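You operate a simulated robot arm through the tools that you are given. There is no shell and no other tool. Be economical: measure what you need, move in short steps, check, and stop when the job is done.

You run a simulated robot arm. Do the job below in one go: nothing can be reset, and whatever is moved stays where it is left.

## Task
Grease the bare patch of the slide bed, cap the tin and run the carriage over it.
Fine: the whole patch, with the green dauber, which ends in its pot; the carriage ends under the gauge. A coat counts when it lies all over at full strength: go over it till it gets no stronger.

Only the result counts: the job must be done as asked and must still hold three seconds after the hand-in. Knocking over, shifting, dropping, spilling or breaking anything else fails it. A push-on lid holds only when it is set on centred and level and pressed home; a screw cap is set on level and turned clockwise until tight.

## Robot
A 7-joint arm with a two-finger parallel gripper, fixed in place. Base frame: the origin is at the foot of the arm, x ahead of it, y to its left, z up. Readings come in mm, degrees, newtons and seconds.
With the tool pointing down near the work surface it reaches from about 240 to 620 mm from the base axis. Its first joint turns from -66.0 to 66.0 degrees. Payload 2.6 kg.
The TCP is the grasp point between the finger pads, 30 mm short of the fingertips. In the tool frame z runs along the fingers and y along their closing line. Largest opening 94 mm; finger width 28, thickness 10; the body of the gripper, 50 by 96 mm, starts 55 mm behind the TCP.
Orientation is that of the tool frame in the base frame, as a unit quaternion [x, y, z, w]. With the fingers straight down and closing along the base's y, the tool's x points along the base's -x, its y along +y and its z along -z.

## Interface
- The arm moves only by the tool servo_tool. Its argument "motion" is a list of rows, each an object of numbers (a shift or turn left out is 0, a gripper value left out holds the last): "hand": the gripper command, from -1 (fully open) to 1 (shut), values between in proportion; "dx", "dy", "dz": the shift along the tool's x, y, z in m; "ax", "ay", "az": the turn, a rotation vector about the tool's x, y, z in degrees. In form: [{"hand": .., "dx": .., "dy": .., "dz": .., "ax": .., "ay": .., "az": ..}, ...]. A call has 1 to 20 rows; each row is the pose to reach, as a shift and turn from the pose commanded when the call began, along the tool's axes at that moment. A row lasts 0.2 s, in which the tool goes at most 50 mm and 8.6 degrees; a call with a longer step from one row to the next is refused whole, and so is a gripper value outside its range. A pose out of reach is approached as far as the arm can. The call stops where the force on the tool passes 40 N (or 10 N more than at its start, if that is more) or the arm is blocked; 0.2 s more then pass. Each finger travels about 72 mm/s and halts on what it meets, pressing with about 37 N; the grip force reading is that of the motor and also rises with nothing between the fingers. The clock runs only during rows and for 0.2 s after the last one: add rows that repeat a pose to give the fingers time. It gives the time, the measured TCP pose, the force on the tool (base axes), the opening and the grip force at its end, in the units of the frame above (readings bear some noise), with the torque about the TCP (base axes, N m) and any sound that the robot's microphone picked up.
- Cameras (640 x 400 px; columns grow to the right, rows downward): "scene" is fixed at [5.2, 439.6, 528.9]; the picture's right is [-0.93, -0.38, 0.00], its down [-0.33, 0.81, -0.48] and it looks along [0.18, -0.45, -0.88] (base axes); focal length 214 px, centre (320, 200). "wrist" rides on the gripper at [76, 14, -103] in the tool frame; the picture's right is [-0.18, 0.98, 0.00], its down [-0.75, -0.14, -0.64] and it looks along [-0.63, -0.12, 0.77] (tool axes); focal length 243 px, centre (320, 200). There is no depth. A picture from a camera that has moved, and an enlarged one, comes with that camera's place and axes in the base frame and with its lens.
- grab_frame(camera): a new picture of that camera. No time passes.
- enlarge(camera, box): a new picture of the part [left, top, right, bottom] of that camera's present view, enlarged. No time passes.
- close_job(): hands the job in; it is judged then, once.

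Go step by step. Nothing tells you positions but the pictures and the camera data: compare them with the known pose of the tool, close in by small moves and look again before you grip or let go. The budget is 120 turns and 68 pictures, counting those below and the enlarged ones. Unless the task says otherwise, let go and move clear before handing in, and close with one line.

The tools are called after "Request:" as a command line: name --argument value ..., lists and objects as JSON in quotes. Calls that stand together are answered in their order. servo_tool: Moves the arm, as the interface text tells. Its arguments: {"type":"object","properties":{"motion":{"type":"array","items":{"type":"object","properties":{"hand":{"type":"number"},"dx":{"type":"number"},"dy":{"type":"number"},"dz":{"type":"number"},"ax":{"type":"number"},"ay":{"type":"number"},"az":{"type":"number"}}}}},"required":["motion"]} The other tools are called the same way: grab_frame (camera) takes a picture; enlarge (camera, box) takes an enlarged picture of a part of a camera's view; close_job () hands the job in.

At the start:

```text
t: 0.0
position: [321.1, 86.6, 397.0]
orientation: [0.0, 1.0, -0.001, 0.0]
ft_force: [0.0, -0.4, 0.0]
torque: [0.02, 0.01, 0.0]
grip_width: 94.0
finger_force: 0.0
```

scene: 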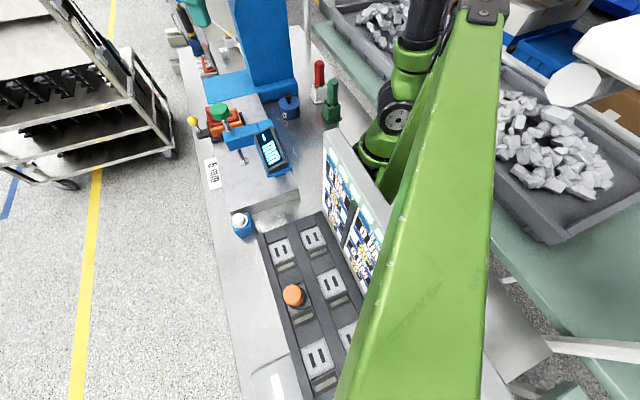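
wrist: 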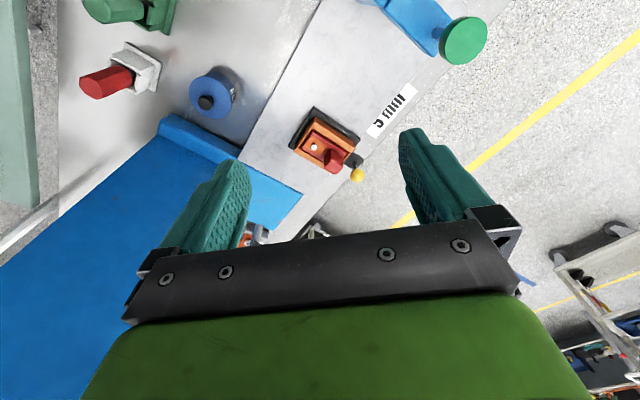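

I see a bench with a fixture, a red and a green dauber, a blue tin and a block with a gauge, but I need detail. I'll enlarge parts of the scene and the wrist view first.

Request:
enlarge --camera "scene" --box '[170, 50, 350, 240]'

Request:
enlarge --camera "scene" --box '[220, 180, 400, 400]'

Request:
enlarge --camera "wrist" --box '[50, 0, 500, 240]'

```text
2.11 times, centred on (260, 145) of scene
camera zoom: at [5.2, 439.6, 528.9], right [-0.93, -0.38, 0.0], down [-0.33, 0.81, -0.48], along [0.18, -0.45, -0.88], focal length 452 px, centre (446, 316)
```

zoom: 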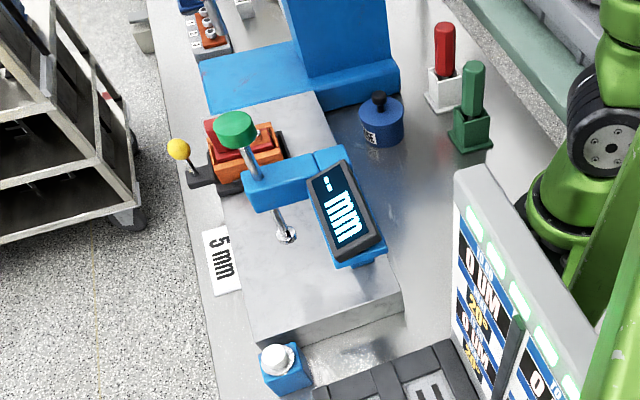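

```text
1.82 times, centred on (310, 290) of scene
camera zoom: at [5.2, 439.6, 528.9], right [-0.93, -0.38, 0.0], down [-0.33, 0.81, -0.48], along [0.18, -0.45, -0.88], focal length 390 px, centre (338, 36)
```

zoom: 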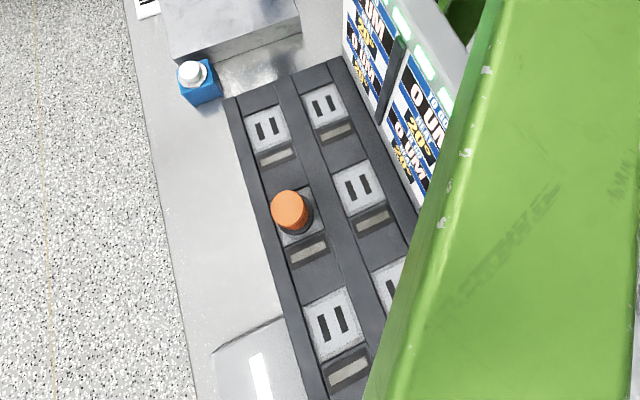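

```text
1.42 times, centred on (275, 120) of wrist
camera zoom: at [244.8, 101.9, 499.2], right [0.18, 0.98, 0.0], down [0.75, -0.14, 0.64], along [0.63, -0.12, -0.77], focal length 345 px, centre (384, 314)
```

zoom: 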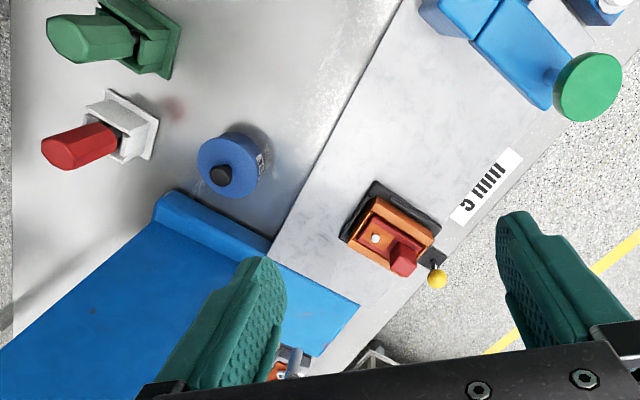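

The slide bed seems to be the granite slab running diagonally, with the orange carriage, the gauge arm and a "5 mm" label. I'll move the arm so the wrist camera sees these from closer.

Request:
servo_tool --motion '[{"hand": -1, "dx": 0.03, "dy": 0.03}, {"dx": 0.05, "dy": 0.07}, {"dx": 0.06, "dy": 0.1}]'

Request:
grab_frame --camera "wrist"

Request:
grab_frame --camera "scene"

```text
t: 0.8
position: [259.2, 187.5, 397.2]
orientation: [0.0, 1.0, 0.0, 0.001]
ft_force: [0.7, 1.0, 0.1]
torque: [0.0, -0.02, 0.0]
grip_width: 93.9
finger_force: 0.1
```

```text
62 pictures are left
camera wrist: at [184.3, 202.1, 499.8], right [0.18, 0.98, 0.0], down [0.75, -0.14, 0.64], along [0.63, -0.12, -0.77], focal length 243 px, centre (320, 200)
```

wrist: 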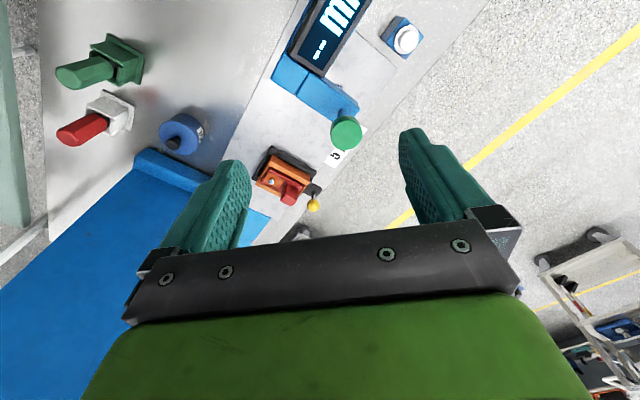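

```text
61 pictures are left
```

scene: 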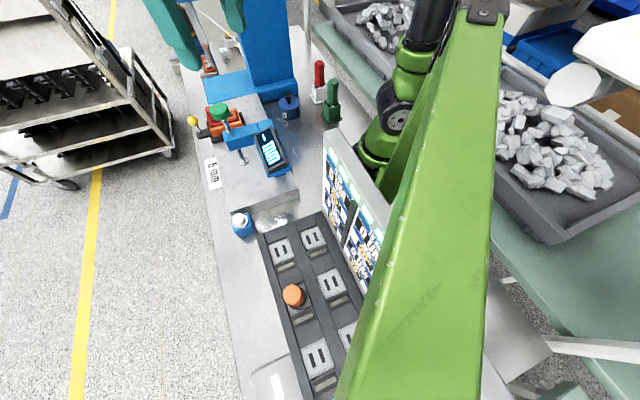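

The wrist camera now sees the daubers, tin, carriage and gauge. I'll enlarge them for detail.

Request:
enlarge --camera "wrist" --box '[240, 0, 440, 220]'

Request:
enlarge --camera "wrist" --box '[50, 20, 230, 160]'

Request:
enlarge --camera "scene" --box '[180, 80, 310, 180]'

```text
1.82 times, centred on (340, 110) of wrist
camera zoom: at [184.3, 202.1, 499.8], right [0.18, 0.98, 0.0], down [0.75, -0.14, 0.64], along [0.63, -0.12, -0.77], focal length 441 px, centre (284, 364)
```

zoom: 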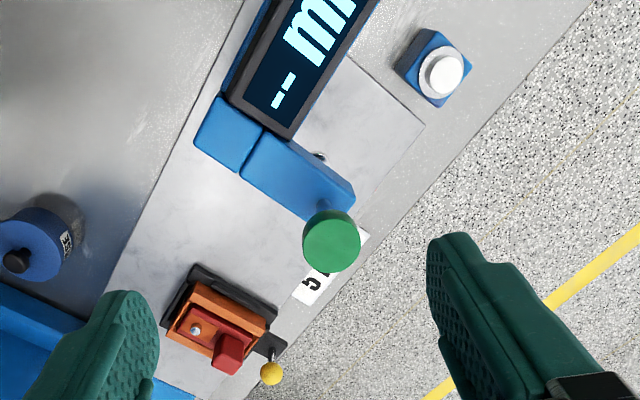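

```text
2.86 times, centred on (140, 90) of wrist
camera zoom: at [184.3, 202.1, 499.8], right [0.18, 0.98, 0.0], down [0.75, -0.14, 0.64], along [0.63, -0.12, -0.77], focal length 693 px, centre (834, 514)
```

zoom: 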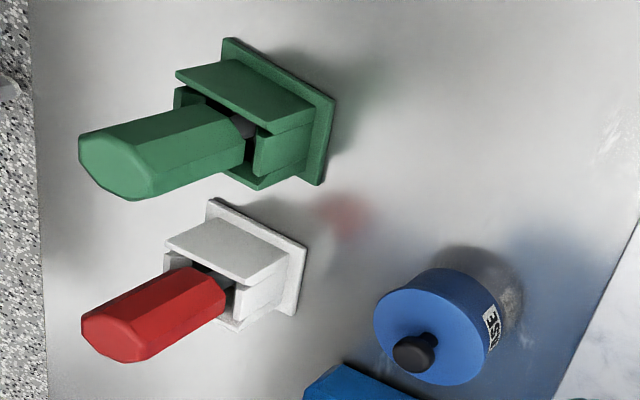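

```text
4.00 times, centred on (245, 130) of scene
camera zoom: at [5.2, 439.6, 528.9], right [-0.93, -0.38, 0.0], down [-0.33, 0.81, -0.48], along [0.18, -0.45, -0.88], focal length 858 px, centre (620, 480)
```

zoom: 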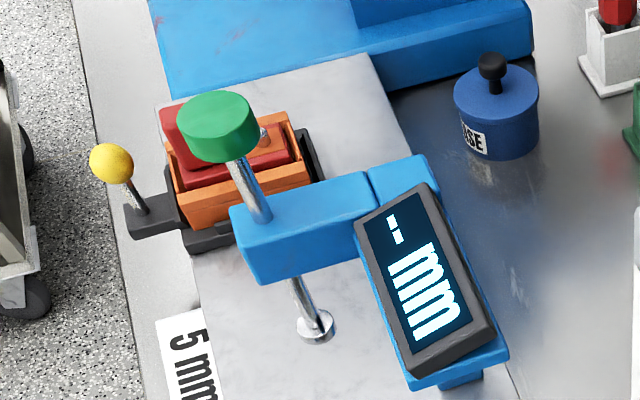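

The blue tin is labelled "..SE" (grease) and carries a black knob. Next I'll look at the carriage and the far end of the slab from a point nearer to them.

Request:
servo_tool --motion '[{"dx": -0.03, "dy": -0.03}, {"dx": -0.06, "dy": -0.06}, {"dx": -0.09, "dy": -0.09, "dz": 0.02}, {"dx": -0.12, "dy": -0.12, "dz": 0.04}, {"dx": -0.12, "dy": -0.14, "dz": 0.06}]'

Request:
grab_frame --camera "wrist"

Request:
enlarge --camera "scene" --box '[160, 0, 340, 130]'

```text
t: 2.0
position: [379.1, 44.8, 339.0]
orientation: [0.0, 1.0, 0.001, 0.0]
ft_force: [1.1, 0.1, -0.1]
torque: [0.0, 0.01, 0.01]
grip_width: 94.1
finger_force: 0.0
```

```text
57 pictures are left
camera wrist: at [303.1, 60.9, 442.1], right [0.18, 0.98, 0.0], down [0.75, -0.14, 0.64], along [0.63, -0.12, -0.77], focal length 243 px, centre (320, 200)
```

wrist: 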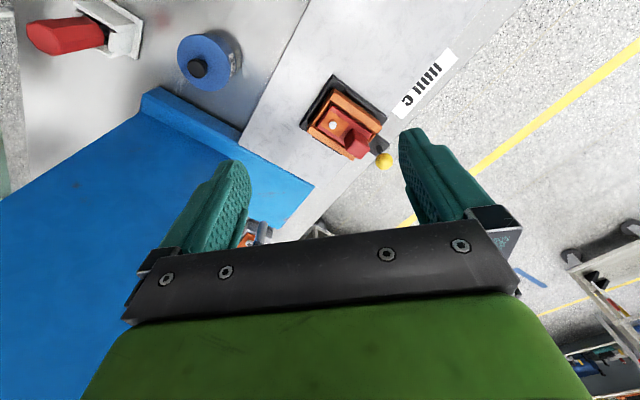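

```text
3.08 times, centred on (250, 65) of scene
camera zoom: at [5.2, 439.6, 528.9], right [-0.93, -0.38, 0.0], down [-0.33, 0.81, -0.48], along [0.18, -0.45, -0.88], focal length 660 px, centre (535, 615)
```

zoom: 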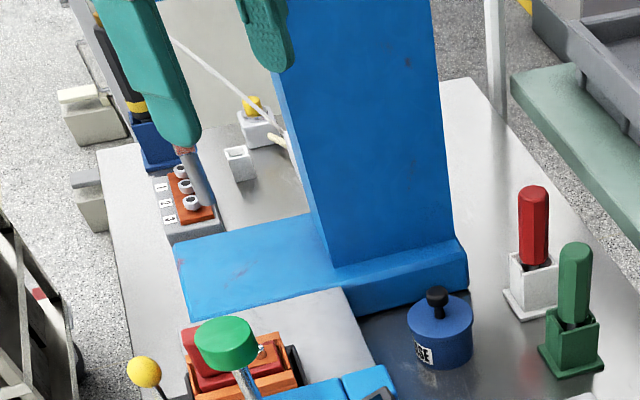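

The far objects (numbered buttons, etc.) look like scenery. I'll examine the slab surface and the carriage more closely.

Request:
enlarge --camera "wrist" --box '[230, 0, 480, 170]'

Request:
enlarge --camera "scene" --box '[200, 120, 310, 240]'

```text
2.35 times, centred on (355, 85) of wrist
camera zoom: at [303.1, 60.9, 442.1], right [0.18, 0.98, 0.0], down [0.75, -0.14, 0.64], along [0.63, -0.12, -0.77], focal length 571 px, centre (238, 471)
```

zoom: 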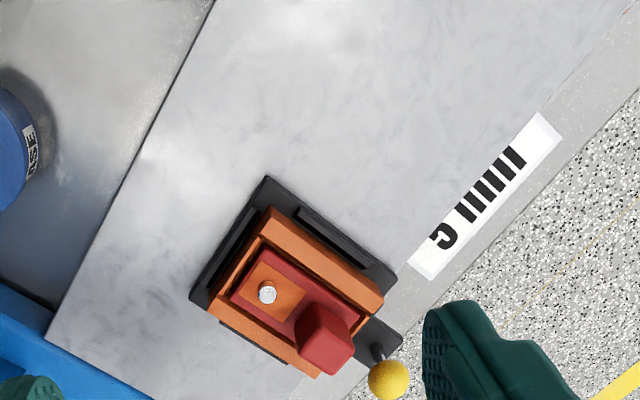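

```text
3.33 times, centred on (255, 180) of scene
camera zoom: at [5.2, 439.6, 528.9], right [-0.93, -0.38, 0.0], down [-0.33, 0.81, -0.48], along [0.18, -0.45, -0.88], focal length 715 px, centre (537, 267)
```

zoom: 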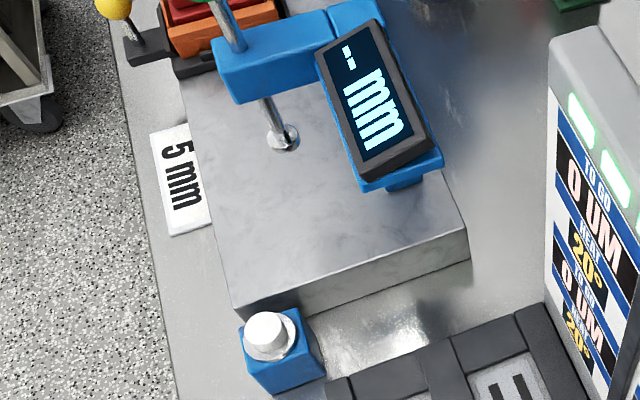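

The panel next to the slab shows readouts that may matter, so I'll read it and view the button box.

Request:
enlarge --camera "scene" --box '[315, 120, 395, 300]'

Request:
enlarge --camera "scene" --box '[220, 320, 330, 400]'

```text
2.22 times, centred on (355, 210) of scene
camera zoom: at [5.2, 439.6, 528.9], right [-0.93, -0.38, 0.0], down [-0.33, 0.81, -0.48], along [0.18, -0.45, -0.88], focal length 477 px, centre (242, 178)
```

zoom: 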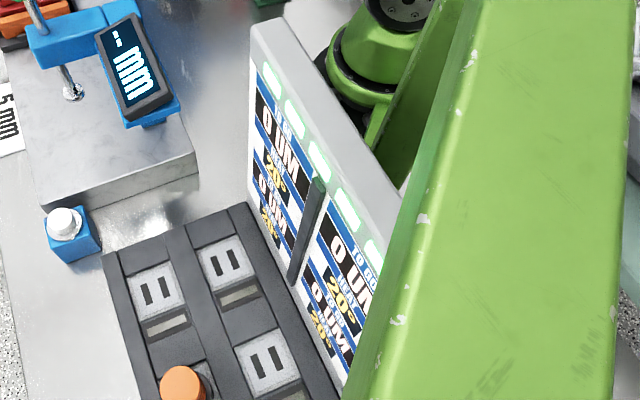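

```text
5.00 times, centred on (275, 360) of scene
camera zoom: at [5.2, 439.6, 528.9], right [-0.93, -0.38, 0.0], down [-0.33, 0.81, -0.48], along [0.18, -0.45, -0.88], focal length 1072 px, centre (545, -600)
```

zoom: 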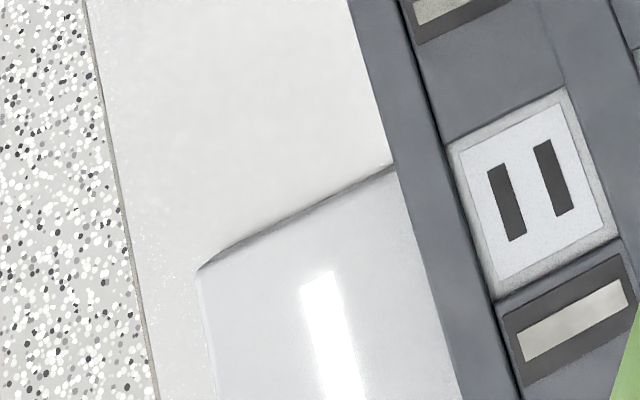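

The tray and panel are out of my reach and look like scenery, so the granite slab is the bed. I'll go take a closer look at the tin and daubers.

Request:
servo_tool --motion '[{"dx": 0.03, "dy": -0.03}, {"dx": 0.05, "dy": -0.06, "dz": 0.02}, {"dx": 0.07, "dy": -0.095, "dz": 0.04}, {"dx": 0.079, "dy": -0.125, "dz": 0.06}, {"dx": 0.079, "dy": -0.155, "dz": 0.09}]'

Request:
grab_frame --camera "wrist"

Request:
enlarge --camera "scene" --box '[180, 80, 300, 220]'

```text
t: 3.2
position: [299.7, -109.2, 245.4]
orientation: [-0.001, 1.0, 0.0, 0.0]
ft_force: [0.6, 0.1, 0.0]
torque: [0.02, -0.02, -0.03]
grip_width: 94.0
finger_force: 0.0
```

```text
51 pictures are left
camera wrist: at [223.8, -93.2, 348.7], right [0.18, 0.98, 0.0], down [0.75, -0.14, 0.64], along [0.63, -0.12, -0.77], focal length 243 px, centre (320, 200)
```

wrist: 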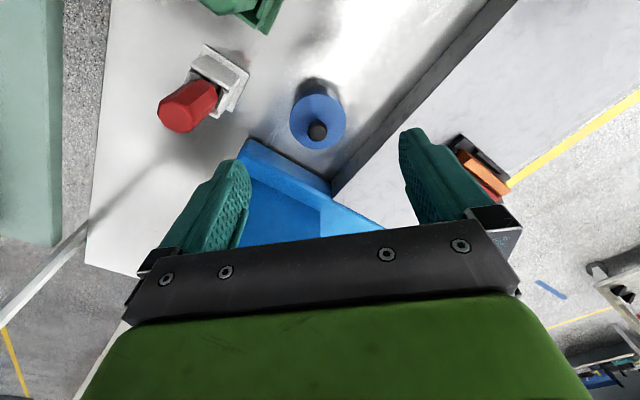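

```text
2.86 times, centred on (240, 150) of scene
camera zoom: at [5.2, 439.7, 528.9], right [-0.93, -0.38, 0.0], down [-0.33, 0.81, -0.48], along [0.18, -0.45, -0.88], focal length 613 px, centre (549, 343)
```

zoom: 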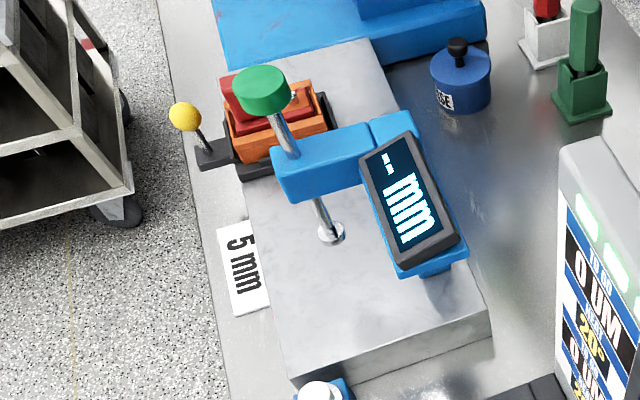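

The gauge foot is near (357,154), its knob top is at z≈208, and the carriage is near (465,68). I'll take a view along the slab over the gap between them, rotated by 40°.

Request:
servo_tool --motion '[{"dz": -0.03, "dx": -0.02, "dy": 0.03, "az": 8}, {"dz": -0.05, "dx": -0.04, "dy": 0.06, "az": 16}, {"dz": -0.05, "dx": -0.06, "dy": 0.1, "az": 24}, {"dz": -0.05, "dx": -0.08, "dy": 0.14, "az": 32}, {"dz": -0.045, "dx": -0.09, "dy": 0.17, "az": 40}, {"dz": -0.045, "dx": -0.09, "dy": 0.18, "az": 40}]'

Request:
grab_frame --camera "wrist"

Request:
enlarge --camera "wrist" --box '[190, 0, 450, 180]'

```text
t: 4.6
position: [392.0, 72.9, 291.8]
orientation: [0.343, 0.939, 0.0, 0.0]
ft_force: [-0.2, 0.2, 0.3]
torque: [0.0, -0.03, 0.0]
grip_width: 94.4
finger_force: 0.0
```

```text
49 pictures are left
camera wrist: at [343.5, 133.1, 393.9], right [0.77, 0.63, 0.0], down [0.49, -0.59, 0.64], along [0.41, -0.5, -0.77], focal length 243 px, centre (320, 200)
```

wrist: 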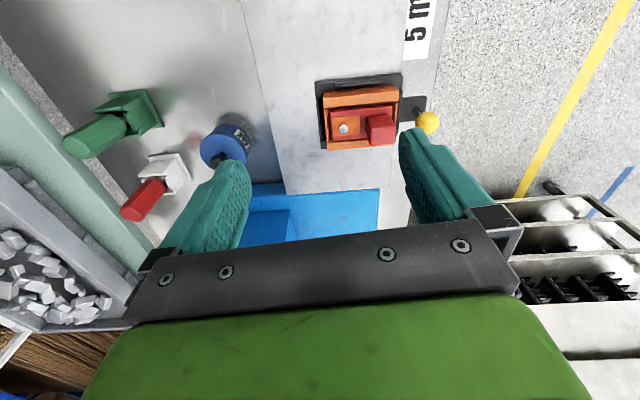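

```text
2.22 times, centred on (320, 90) of wrist
camera zoom: at [343.5, 133.1, 393.9], right [0.77, 0.63, 0.0], down [0.49, -0.59, 0.64], along [0.41, -0.5, -0.77], focal length 539 px, centre (320, 444)
```

zoom: 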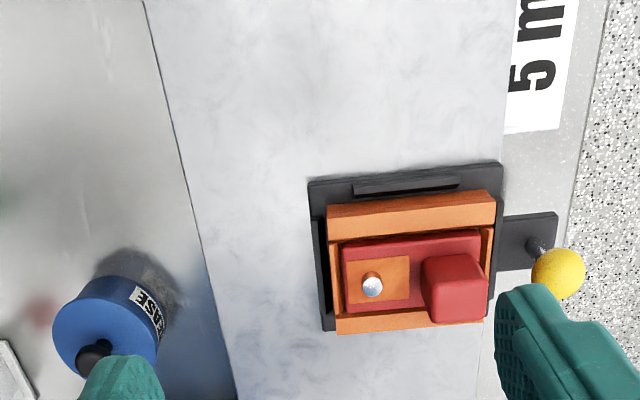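

Between carriage and gauge I see only marble so far. I'll zoom harder into that gap to find the patch outline.

Request:
enlarge --camera "wrist" --box '[240, 0, 420, 90]'

Request:
enlarge --camera "scene" --box '[200, 110, 300, 210]'

```text
3.56 times, centred on (330, 45) of wrist
camera zoom: at [343.5, 133.1, 393.9], right [0.77, 0.63, 0.0], down [0.49, -0.59, 0.64], along [0.41, -0.5, -0.77], focal length 863 px, centre (284, 751)
```

zoom: 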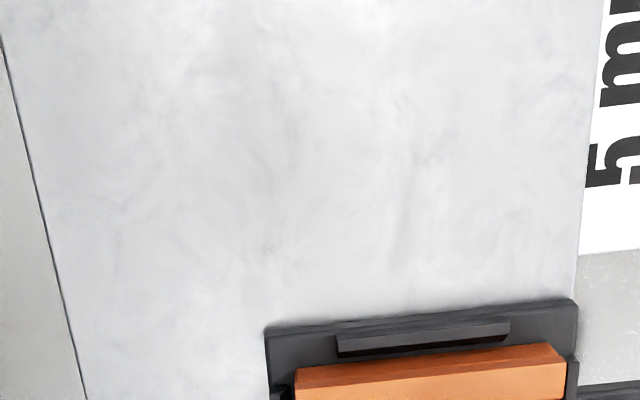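

```text
4.00 times, centred on (250, 160) of scene
camera zoom: at [5.2, 439.6, 528.9], right [-0.93, -0.38, 0.0], down [-0.33, 0.81, -0.48], along [0.18, -0.45, -0.88], focal length 858 px, centre (600, 360)
```

zoom: 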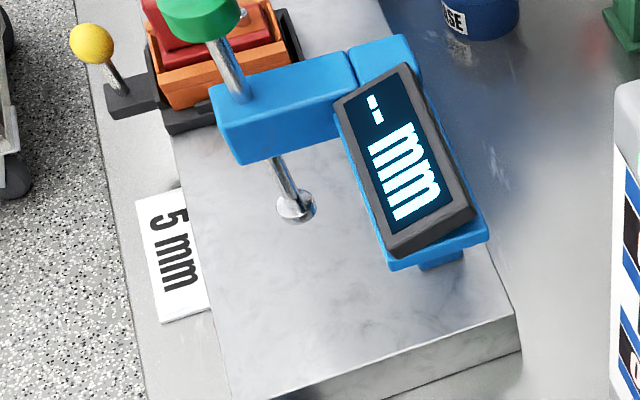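

No outline is visible yet from here. I'll turn the camera to look across the slab for different reflections.

Request:
servo_tool --motion '[{"dx": 0.004, "dy": -0.012, "az": -8}, {"dx": 0.008, "dy": -0.024, "az": -16}, {"dx": 0.012, "dy": -0.036, "az": -24}, {"dx": 0.016, "dy": -0.048, "az": -32}, {"dx": 0.02, "dy": -0.06, "az": -40}, {"dx": 0.02, "dy": -0.073, "az": -48}, {"dx": 0.02, "dy": -0.073, "az": -56}, {"dx": 0.02, "dy": -0.073, "az": -64}, {"dx": 0.02, "dy": -0.073, "az": -72}, {"dx": 0.02, "dy": -0.073, "az": -75}]'

Request:
grab_frame --camera "wrist"

Request:
enlarge --camera "wrist" --box '[150, 0, 450, 180]'

```text
t: 6.8
position: [328.8, 27.9, 289.7]
orientation: [-0.302, 0.953, 0.0, -0.001]
ft_force: [-0.3, 0.5, 0.0]
torque: [0.05, -0.03, 0.01]
grip_width: 94.4
finger_force: 0.0
```

```text
45 pictures are left
camera wrist: at [259.6, -2.8, 393.6], right [-0.42, 0.91, 0.0], down [0.7, 0.32, 0.64], along [0.58, 0.27, -0.77], focal length 243 px, centre (320, 200)
```

wrist: 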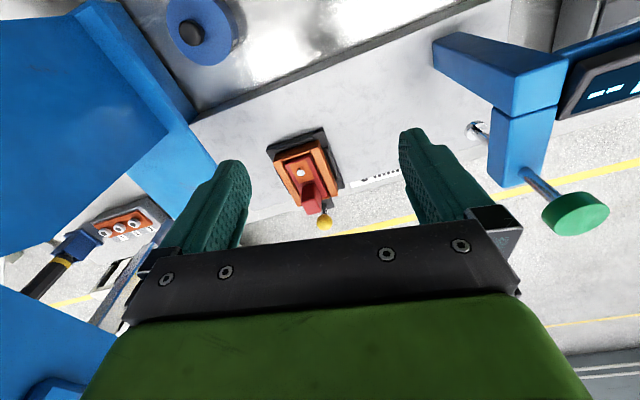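

```text
2.13 times, centred on (300, 90) of wrist
camera zoom: at [259.6, -2.8, 393.6], right [-0.42, 0.91, 0.0], down [0.7, 0.32, 0.64], along [0.58, 0.27, -0.77], focal length 518 px, centre (363, 435)
```

zoom: 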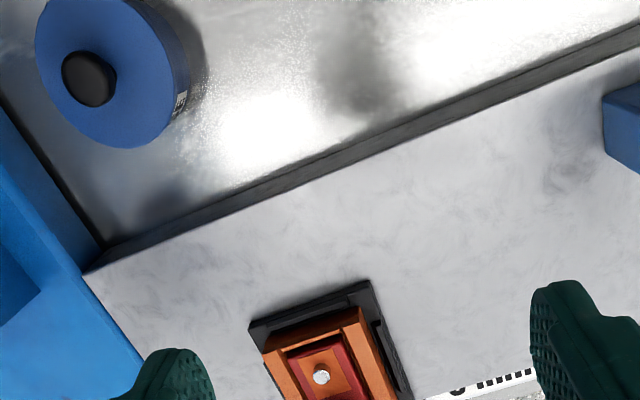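

I see a dark plate under the orange/red block, and the gauge on its post. I'll zoom into the carriage and the slab near the gauge.

Request:
enlarge --camera "wrist" --box '[250, 115, 360, 240]'

Request:
enlarge --camera "wrist" --box '[390, 20, 530, 180]'

```text
3.20 times, centred on (305, 178) of wrist
camera zoom: at [259.6, -2.8, 393.6], right [-0.42, 0.91, 0.0], down [0.7, 0.32, 0.64], along [0.58, 0.27, -0.77], focal length 776 px, centre (368, 272)
```

zoom: 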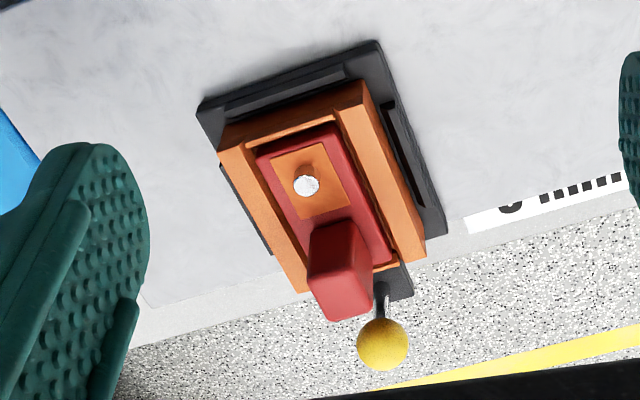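

```text
2.50 times, centred on (460, 100) of wrist
camera zoom: at [259.6, -2.8, 393.6], right [-0.42, 0.91, 0.0], down [0.7, 0.32, 0.64], along [0.58, 0.27, -0.77], focal length 606 px, centre (-30, 450)
```

zoom: 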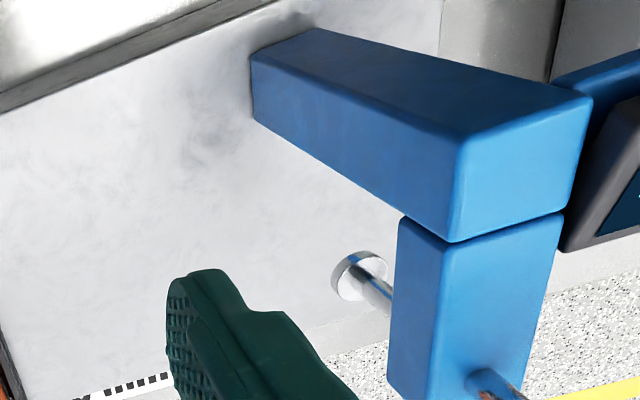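

The layout resembles a lathe: the slab is the bed, the dark/orange/red block with the ball handle is the carriage, and the blue column is the headstock. A grey smudge on the slab near the gauge arm, about (276,144), could be the patch, so I'll look at it more closely.

Request:
servo_tool --motion '[{"dy": 0.01, "az": -8}, {"dy": 0.02, "az": -16}, {"dy": 0.03, "az": -24}, {"dx": 0.01, "dy": 0.04, "dz": 0.02, "az": -30}]'

Request:
grab_frame --camera "wrist"

Request:
enlarge --camera "wrist" --box '[180, 0, 480, 190]'

```text
t: 7.8
position: [299.8, 56.5, 270.7]
orientation: [-0.538, 0.843, 0.0, 0.001]
ft_force: [-0.2, -1.1, 0.9]
torque: [-0.03, -0.03, 0.02]
grip_width: 93.8
finger_force: 0.2
```

```text
41 pictures are left
camera wrist: at [254.4, -5.6, 374.0], right [-0.81, 0.58, 0.0], down [0.45, 0.62, 0.64], along [0.37, 0.52, -0.77], focal length 243 px, centre (320, 200)
```

wrist: 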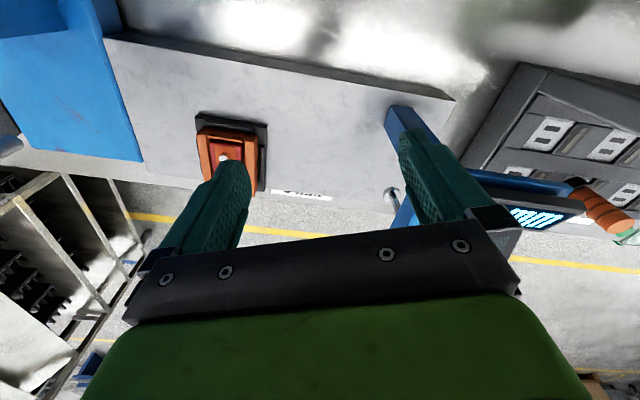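

```text
2.11 times, centred on (330, 95) of wrist
camera zoom: at [254.4, -5.6, 374.0], right [-0.81, 0.58, 0.0], down [0.45, 0.62, 0.64], along [0.37, 0.52, -0.77], focal length 511 px, centre (299, 421)
```

zoom: 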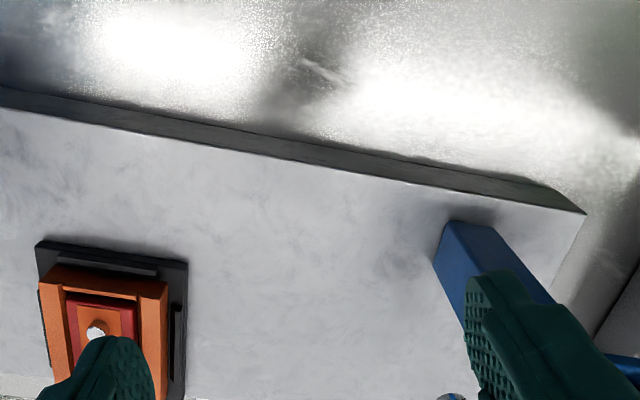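

The whole bed top is visible but no patch outline stands out. I'll zoom in on its middle between the carriage and gauge.

Request:
enlarge --camera "wrist" --box '[250, 60, 400, 160]'

Request:
enlarge --camera "scene" --box '[200, 90, 310, 220]'

```text
4.00 times, centred on (325, 110) of wrist
camera zoom: at [254.4, -5.6, 374.0], right [-0.81, 0.58, 0.0], down [0.45, 0.62, 0.64], along [0.37, 0.52, -0.77], focal length 970 px, centre (300, 560)
```

zoom: 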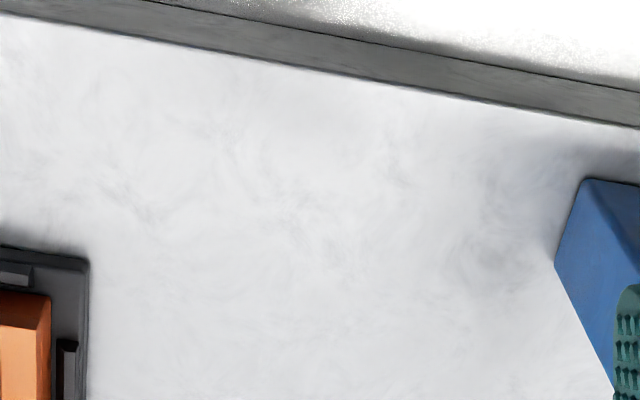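

```text
3.08 times, centred on (255, 155) of scene
camera zoom: at [5.2, 439.6, 528.9], right [-0.93, -0.38, 0.0], down [-0.33, 0.81, -0.48], along [0.18, -0.45, -0.88], focal length 660 px, centre (520, 338)
```

zoom: 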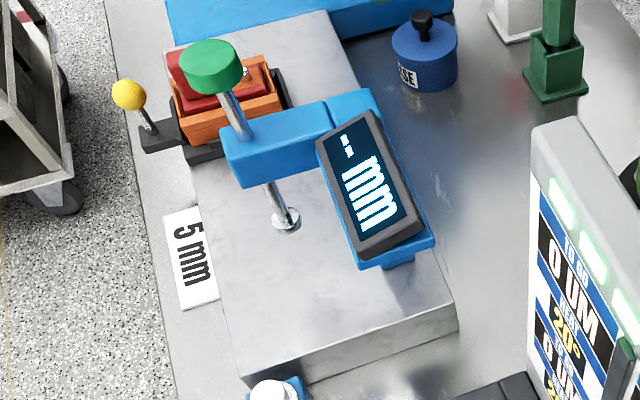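

The patch isn't visible yet; I'll now study the tin and daubers in detail.

Request:
enlarge --camera "scene" --box '[270, 50, 350, 130]'

```text
5.00 times, centred on (310, 90) of scene
camera zoom: at [5.2, 439.6, 528.9], right [-0.93, -0.38, 0.0], down [-0.33, 0.81, -0.48], along [0.18, -0.45, -0.88], focal length 1072 px, centre (370, 750)
```

zoom: 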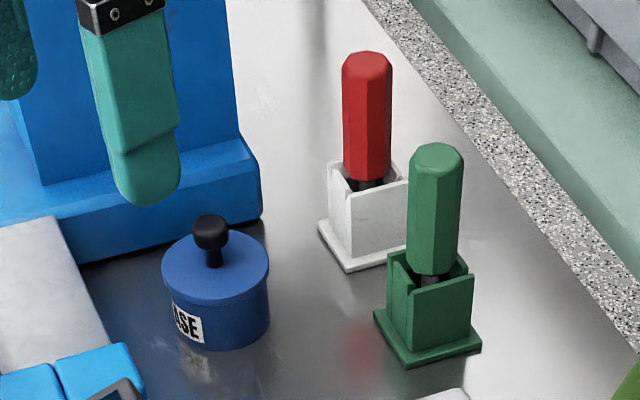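

The tin (centre about (348,-123), lid about 74 mm wide, knob top z≈68) has its lid on. The green dauber stands in its green pot at about (203,-160), with its handle from z≈50 to 137. I'll open the tin first and go above the knob with straight yaw.

Request:
servo_tool --motion '[{"dx": 0.018, "dy": -0.015, "az": 8}, {"dx": 0.036, "dy": -0.03, "az": 16}, {"dx": 0.054, "dy": -0.045, "az": 24}, {"dx": 0.072, "dy": -0.06, "az": 32, "dz": 0.02}, {"dx": 0.09, "dy": -0.075, "az": 40, "dz": 0.04}, {"dx": 0.108, "dy": -0.09, "az": 48, "dz": 0.06}, {"dx": 0.126, "dy": -0.105, "az": 56, "dz": 0.08}, {"dx": 0.143, "dy": -0.12, "az": 64, "dz": 0.1}, {"dx": 0.143, "dy": -0.12, "az": 65, "dz": 0.12}]'

Request:
grab_frame --camera "wrist"

Request:
enlarge --camera "scene" --box '[250, 40, 360, 140]'

```text
t: 9.8
position: [348.3, -125.4, 152.2]
orientation: [0.002, 1.0, 0.0, 0.001]
ft_force: [0.6, 0.1, 0.2]
torque: [0.03, 0.05, 0.0]
grip_width: 94.2
finger_force: 0.0
```

```text
36 pictures are left
camera wrist: at [272.3, -110.0, 255.7], right [0.19, 0.98, 0.0], down [0.75, -0.14, 0.64], along [0.63, -0.12, -0.77], focal length 243 px, centre (320, 200)
```

wrist: 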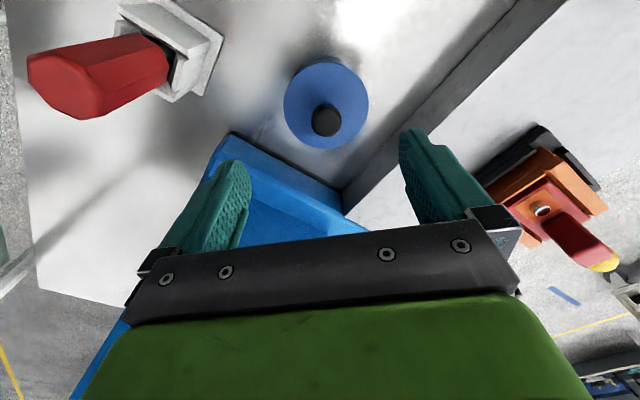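

```text
4.00 times, centred on (305, 90) of scene
camera zoom: at [5.2, 439.6, 528.9], right [-0.93, -0.38, 0.0], down [-0.33, 0.81, -0.48], along [0.18, -0.45, -0.88], focal length 858 px, centre (380, 640)
```

zoom: 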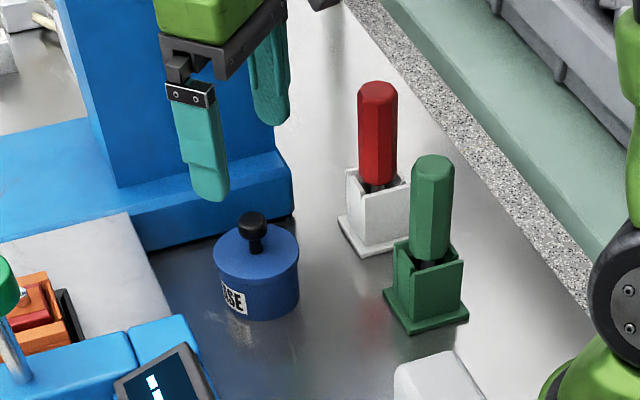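

The knob reads about (348,-120) in the wrist view, so I'll shift 5 mm in y and descend to just above it.

Request:
servo_tool --motion '[{"dy": 0.005, "dz": 0.03, "hand": -0.3}, {"dy": 0.005, "dz": 0.052, "hand": -0.3}, {"dy": 0.005, "dz": 0.052, "hand": -0.3}]'

Request:
grab_frame --camera "wrist"

```text
t: 10.6
position: [346.7, -119.1, 100.2]
orientation: [-0.001, 1.0, 0.001, 0.0]
ft_force: [0.1, -0.1, -0.1]
torque: [0.0, 0.0, 0.02]
grip_width: 61.1
finger_force: 0.1
```

```text
34 pictures are left
camera wrist: at [270.4, -105.2, 202.4], right [0.18, 0.98, 0.0], down [0.75, -0.14, 0.64], along [0.63, -0.12, -0.77], focal length 243 px, centre (320, 200)
```

wrist: 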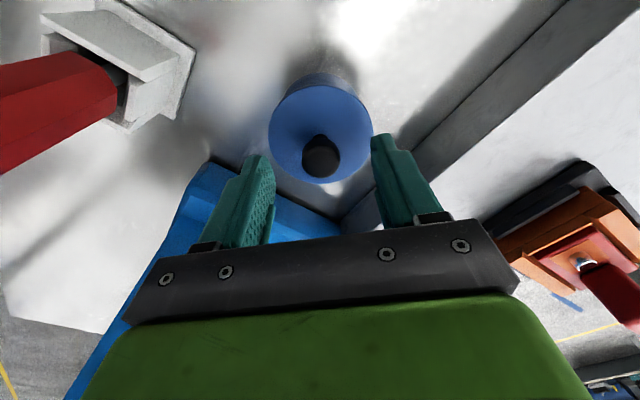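

The knob is centred at (348,-120). I'll go down over it and grip.

Request:
servo_tool --motion '[{"dx": -0.0015, "dy": -0.001, "dz": 0.012}, {"dx": -0.0015, "dy": -0.001, "dz": 0.024}, {"dx": -0.0015, "dy": -0.001, "dz": 0.024, "hand": 1}, {"dx": -0.0015, "dy": -0.001, "dz": 0.024, "hand": 1}, {"dx": -0.0015, "dy": -0.001, "dz": 0.024, "hand": 1}]'

```text
t: 11.8
position: [348.4, -120.1, 77.4]
orientation: [0.0, 1.0, 0.0, 0.0]
ft_force: [0.2, -1.3, 2.4]
torque: [-0.03, -0.01, -0.02]
grip_width: 22.1
finger_force: 37.2
```

Gripped at 22 mm, as expected for the knob. Now I'll lift straight up gently.

Request:
servo_tool --motion '[{"dz": -0.003}, {"dz": -0.008}, {"dz": -0.015}, {"dz": -0.03}]'

Request:
enlarge --camera "scene" --box '[250, 40, 350, 130]'

```text
t: 12.8
position: [348.1, -120.5, 105.8]
orientation: [0.0, 1.0, 0.0, 0.0]
ft_force: [0.3, -0.8, 0.0]
torque: [0.02, 0.01, 0.01]
grip_width: 21.8
finger_force: 37.1
heard: snap
```

```text
4.44 times, centred on (300, 85) of scene
camera zoom: at [5.2, 439.6, 528.9], right [-0.93, -0.38, 0.0], down [-0.33, 0.81, -0.48], along [0.18, -0.45, -0.88], focal length 953 px, centre (409, 711)
```

zoom: 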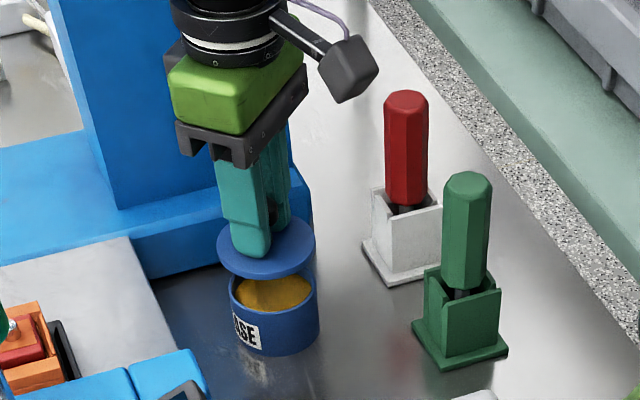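

The lid came off and the tin stayed put, with yellow grease inside. I'll park the lid on the free table at about (270,-20).

Request:
servo_tool --motion '[{"dz": -0.03}, {"dx": 0.03, "dy": 0.035, "dz": -0.03}, {"dx": 0.055, "dy": 0.07, "dz": -0.03}, {"dx": 0.078, "dy": 0.1, "dz": -0.01}, {"dx": 0.078, "dy": 0.1, "dz": 0.02}, {"dx": 0.078, "dy": 0.1, "dz": 0.045}]'

Request:
enlarge --camera "scene" --box '[240, 50, 360, 150]'

```text
t: 14.2
position: [270.8, -20.4, 59.7]
orientation: [0.001, 1.0, 0.0, 0.001]
ft_force: [-0.1, -0.2, -0.6]
torque: [0.0, 0.0, 0.05]
grip_width: 22.2
finger_force: 36.9
```

```text
4.00 times, centred on (300, 100) of scene
camera zoom: at [5.2, 439.6, 528.9], right [-0.93, -0.38, 0.0], down [-0.33, 0.81, -0.48], along [0.18, -0.45, -0.88], focal length 858 px, centre (400, 600)
```

zoom: 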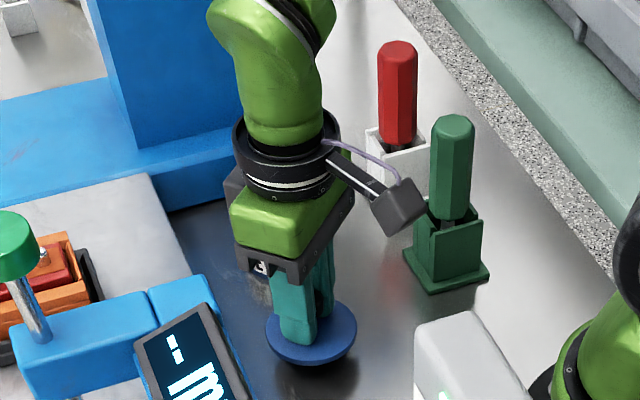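

The spot is clear, so I'll lower the lid gently until it touches.

Request:
servo_tool --motion '[{"dz": 0.005}, {"dz": 0.009}, {"dz": 0.012}, {"dz": 0.014}]'

```text
t: 15.2
position: [270.7, -20.7, 45.4]
orientation: [0.0, 1.0, 0.0, 0.0]
ft_force: [-0.4, 0.6, -1.7]
torque: [0.0, 0.01, 0.0]
grip_width: 21.8
finger_force: 37.4
```

Request:
servo_tool --motion '[{"dz": 0.001}, {"dz": 0.002}, {"dz": 0.003}, {"dz": 0.004}]'

```text
t: 16.2
position: [269.2, -20.3, 42.8]
orientation: [0.0, 1.0, -0.001, 0.0]
ft_force: [1.0, -0.1, 0.1]
torque: [0.01, 0.02, 0.03]
grip_width: 22.0
finger_force: 36.9
```

No contact yet; I'll lower on in small steps.

Request:
servo_tool --motion '[{"dz": 0.001}, {"dz": 0.002}, {"dz": 0.003}]'

```text
t: 16.7
position: [269.9, -20.2, 42.5]
orientation: [0.001, 1.0, 0.001, 0.0]
ft_force: [-3.3, -0.6, 10.1]
torque: [-0.03, 0.08, 0.01]
grip_width: 22.2
finger_force: 37.4
stopped in row 2: the force on the tool passed its limit at 48 N (the readings are from after the stop); the commanded pose is now the measured one
```

The lid rests on the table. I'll open and rise clear.

Request:
servo_tool --motion '[{"hand": -0.2}, {"hand": -0.2}, {"hand": -0.2, "dz": -0.005}, {"hand": -0.2, "dz": -0.04}, {"hand": -0.2, "dz": -0.08}, {"hand": -0.2, "dz": -0.12}]'

Request:
grab_frame --camera "wrist"

```text
t: 18.1
position: [267.6, -22.2, 160.3]
orientation: [0.003, 1.0, 0.001, -0.001]
ft_force: [0.2, -0.9, -0.3]
torque: [0.01, 0.0, 0.01]
grip_width: 56.3
finger_force: 0.0
```

```text
31 pictures are left
camera wrist: at [192.0, -7.4, 263.7], right [0.19, 0.98, 0.0], down [0.75, -0.14, 0.64], along [0.63, -0.12, -0.77], focal length 243 px, centre (320, 200)
```

wrist: 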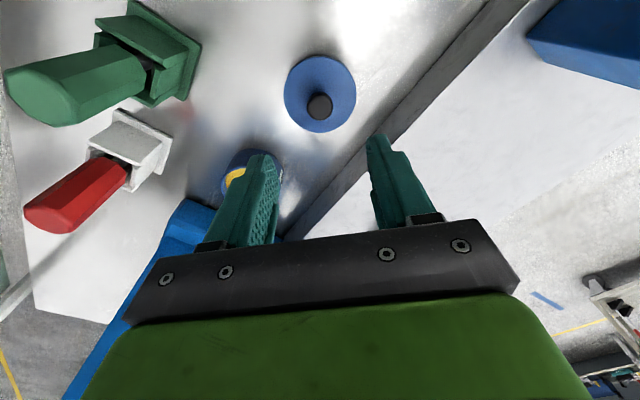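

The lid sits at about (270,-22). Next I'll go above the green dauber at about (204,-160) with the gripper open.

Request:
servo_tool --motion '[{"hand": -1, "dz": -0.03}, {"hand": -1, "dx": 0.02, "dy": -0.03, "dz": -0.045}, {"dx": 0.04, "dy": -0.065, "dz": -0.045}, {"dx": 0.063, "dy": -0.1, "dz": -0.045}, {"dx": 0.063, "dy": -0.138, "dz": -0.045}, {"dx": 0.063, "dy": -0.138, "dz": -0.045}]'

Request:
grab_frame --camera "wrist"

```text
t: 19.5
position: [208.2, -158.8, 205.5]
orientation: [0.001, 1.0, 0.001, -0.001]
ft_force: [-0.4, -0.4, 0.2]
torque: [0.03, -0.03, 0.02]
grip_width: 94.0
finger_force: 0.0
```

```text
30 pictures are left
camera wrist: at [131.7, -143.7, 308.2], right [0.19, 0.98, 0.0], down [0.75, -0.14, 0.64], along [0.63, -0.12, -0.77], focal length 243 px, centre (320, 200)
```

wrist: 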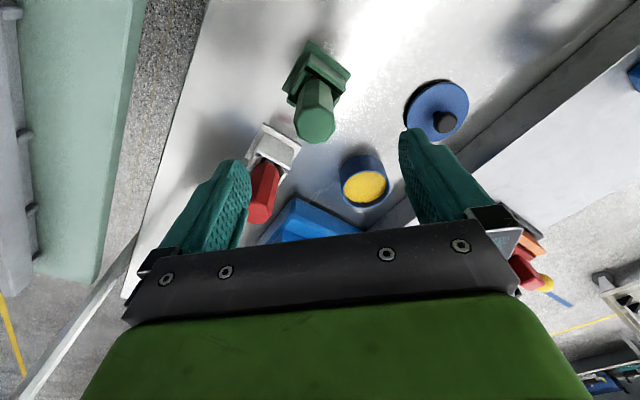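

The handle is at about (204,-159). I'll descend around it.

Request:
servo_tool --motion '[{"dx": 0.003, "dz": 0.035}, {"dx": 0.003, "dz": 0.07}, {"dx": 0.003, "dz": 0.09}, {"dx": 0.003, "dz": 0.105}]'

Request:
grab_frame --camera "wrist"

Request:
enlarge --camera "scene" --box '[270, 50, 370, 140]'

```text
t: 20.5
position: [202.5, -158.5, 99.0]
orientation: [0.002, 1.0, 0.0, 0.0]
ft_force: [-0.1, -0.6, -1.1]
torque: [-0.01, 0.01, -0.01]
grip_width: 94.0
finger_force: 0.2
```

```text
29 pictures are left
camera wrist: at [127.1, -142.8, 202.2], right [0.19, 0.98, 0.0], down [0.75, -0.14, 0.64], along [0.63, -0.12, -0.77], focal length 243 px, centre (320, 200)
```

wrist: 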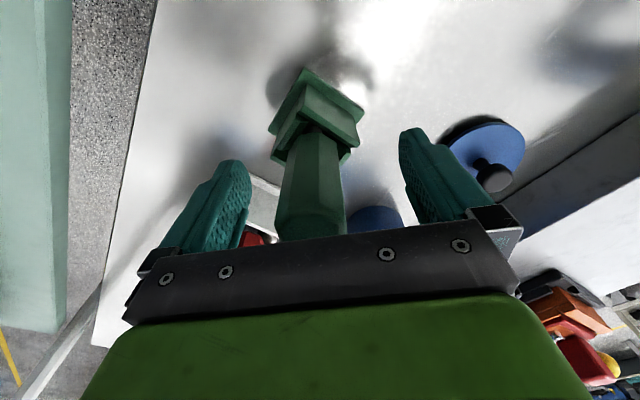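

```text
4.44 times, centred on (320, 95) of scene
camera zoom: at [5.2, 439.6, 528.9], right [-0.93, -0.38, 0.0], down [-0.33, 0.81, -0.48], along [0.18, -0.45, -0.88], focal length 953 px, centre (320, 667)
```

zoom: 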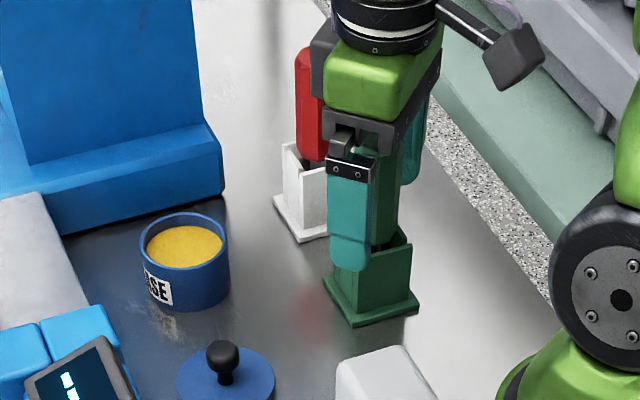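

The handle is between the fingers, with the pot clear below. I'll close and then lift.

Request:
servo_tool --motion '[{"hand": 1}, {"hand": 1}, {"hand": 1}, {"hand": 1}]'

Request:
servo_tool --motion '[{"dz": -0.01}, {"dz": -0.03}, {"dz": -0.06}, {"dz": -0.09}]'

Request:
enlarge --camera "scene" --box '[260, 30, 370, 140]'

```text
t: 21.5
position: [203.1, -159.4, 100.6]
orientation: [0.0, 1.0, -0.001, 0.0]
ft_force: [-0.9, -13.7, -3.0]
torque: [-1.11, 0.21, -0.03]
grip_width: 31.0
finger_force: 37.0
```

```text
t: 22.5
position: [202.9, -158.8, 191.4]
orientation: [0.001, 1.0, 0.0, 0.0]
ft_force: [-0.3, 0.3, -0.9]
torque: [0.02, 0.0, -0.01]
grip_width: 31.0
finger_force: 36.9
```

```text
3.64 times, centred on (315, 85) of scene
camera zoom: at [5.2, 439.6, 528.9], right [-0.93, -0.38, 0.0], down [-0.33, 0.81, -0.48], along [0.18, -0.45, -0.88], focal length 780 px, centre (338, 618)
```

zoom: 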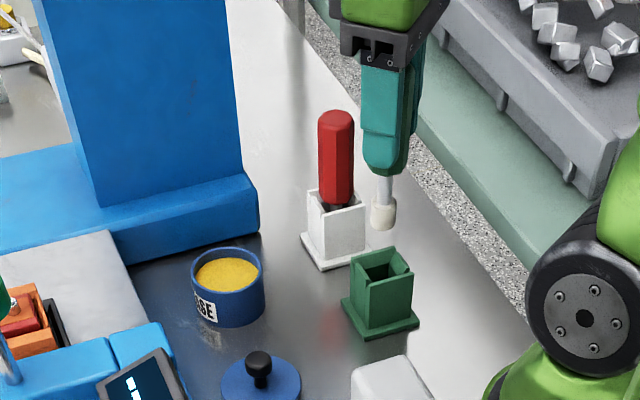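

The green dauber is out, with a clean cream tip about 97 mm below the TCP. I'll carry it over the tin at (347,-120) and lower it toward the grease.

Request:
servo_tool --motion '[{"dx": -0.04, "dy": 0.01}, {"dx": -0.085, "dy": 0.022}, {"dx": -0.125, "dy": 0.034}, {"dx": -0.144, "dy": 0.039}, {"dx": -0.144, "dy": 0.039, "dz": 0.03}, {"dx": -0.144, "dy": 0.039, "dz": 0.042}]'

Request:
enlarge --camera "scene" --box '[250, 50, 350, 140]'

Request:
grab_frame --camera "wrist"

```text
t: 23.9
position: [348.5, -121.6, 151.4]
orientation: [0.002, 1.0, 0.001, 0.0]
ft_force: [0.0, -0.3, -0.1]
torque: [0.02, 0.01, -0.03]
grip_width: 31.0
finger_force: 36.8
```

```text
4.44 times, centred on (300, 95) of scene
camera zoom: at [5.2, 439.6, 528.9], right [-0.93, -0.38, 0.0], down [-0.33, 0.81, -0.48], along [0.18, -0.45, -0.88], focal length 953 px, centre (409, 667)
```

zoom: 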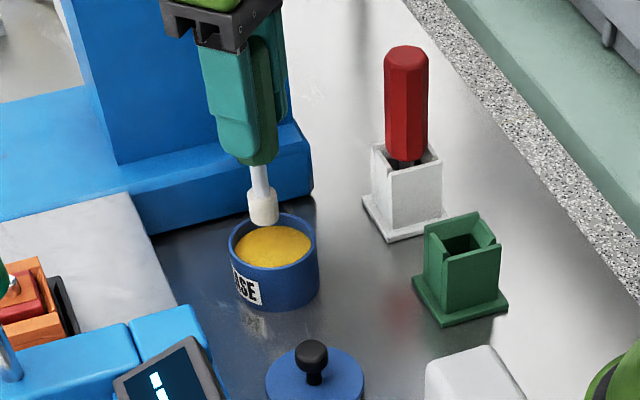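

```text
25 pictures are left
camera wrist: at [272.3, -105.6, 254.6], right [0.19, 0.98, 0.0], down [0.75, -0.14, 0.64], along [0.63, -0.12, -0.77], focal length 243 px, centre (320, 200)
```

wrist: 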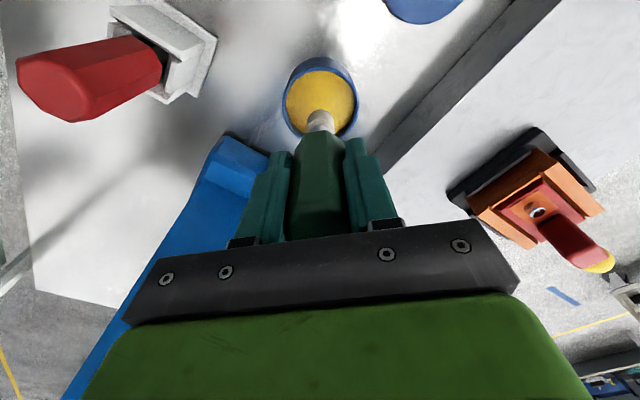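

The tip is over the tin, and I'll lower it into the grease carefully.

Request:
servo_tool --motion '[{"dx": 0.004, "dz": 0.012}, {"dx": 0.004, "dz": 0.018}, {"dx": 0.004, "dz": 0.022}, {"dx": 0.004, "dz": 0.026}, {"dx": 0.004, "dz": 0.029}, {"dx": 0.004, "dz": 0.031}]'

```text
t: 25.3
position: [345.5, -119.3, 119.6]
orientation: [0.001, 1.0, 0.0, 0.004]
ft_force: [0.1, 3.2, 30.0]
torque: [0.21, -0.05, 0.01]
grip_width: 31.1
finger_force: 36.8
```

It pressed on the grease with 30 N. I'll lift and look at the tip.

Request:
servo_tool --motion '[{"dz": -0.003}, {"dz": -0.003}, {"dz": -0.03}, {"dz": -0.07}]'

Request:
enlarge --camera "scene" --box '[250, 40, 350, 130]'

```text
t: 26.3
position: [342.6, -119.9, 188.5]
orientation: [0.001, 1.0, 0.001, -0.001]
ft_force: [0.2, -0.4, -0.2]
torque: [0.01, -0.03, 0.0]
grip_width: 30.6
finger_force: 37.1
```

```text
4.44 times, centred on (300, 85) of scene
camera zoom: at [5.2, 439.6, 528.9], right [-0.93, -0.38, 0.0], down [-0.33, 0.81, -0.48], along [0.18, -0.45, -0.88], focal length 953 px, centre (409, 711)
```

zoom: 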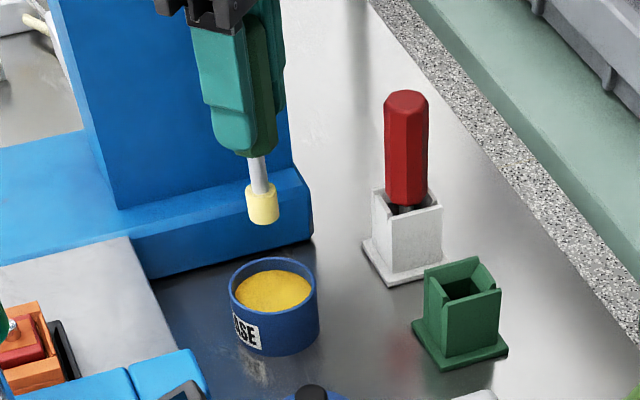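

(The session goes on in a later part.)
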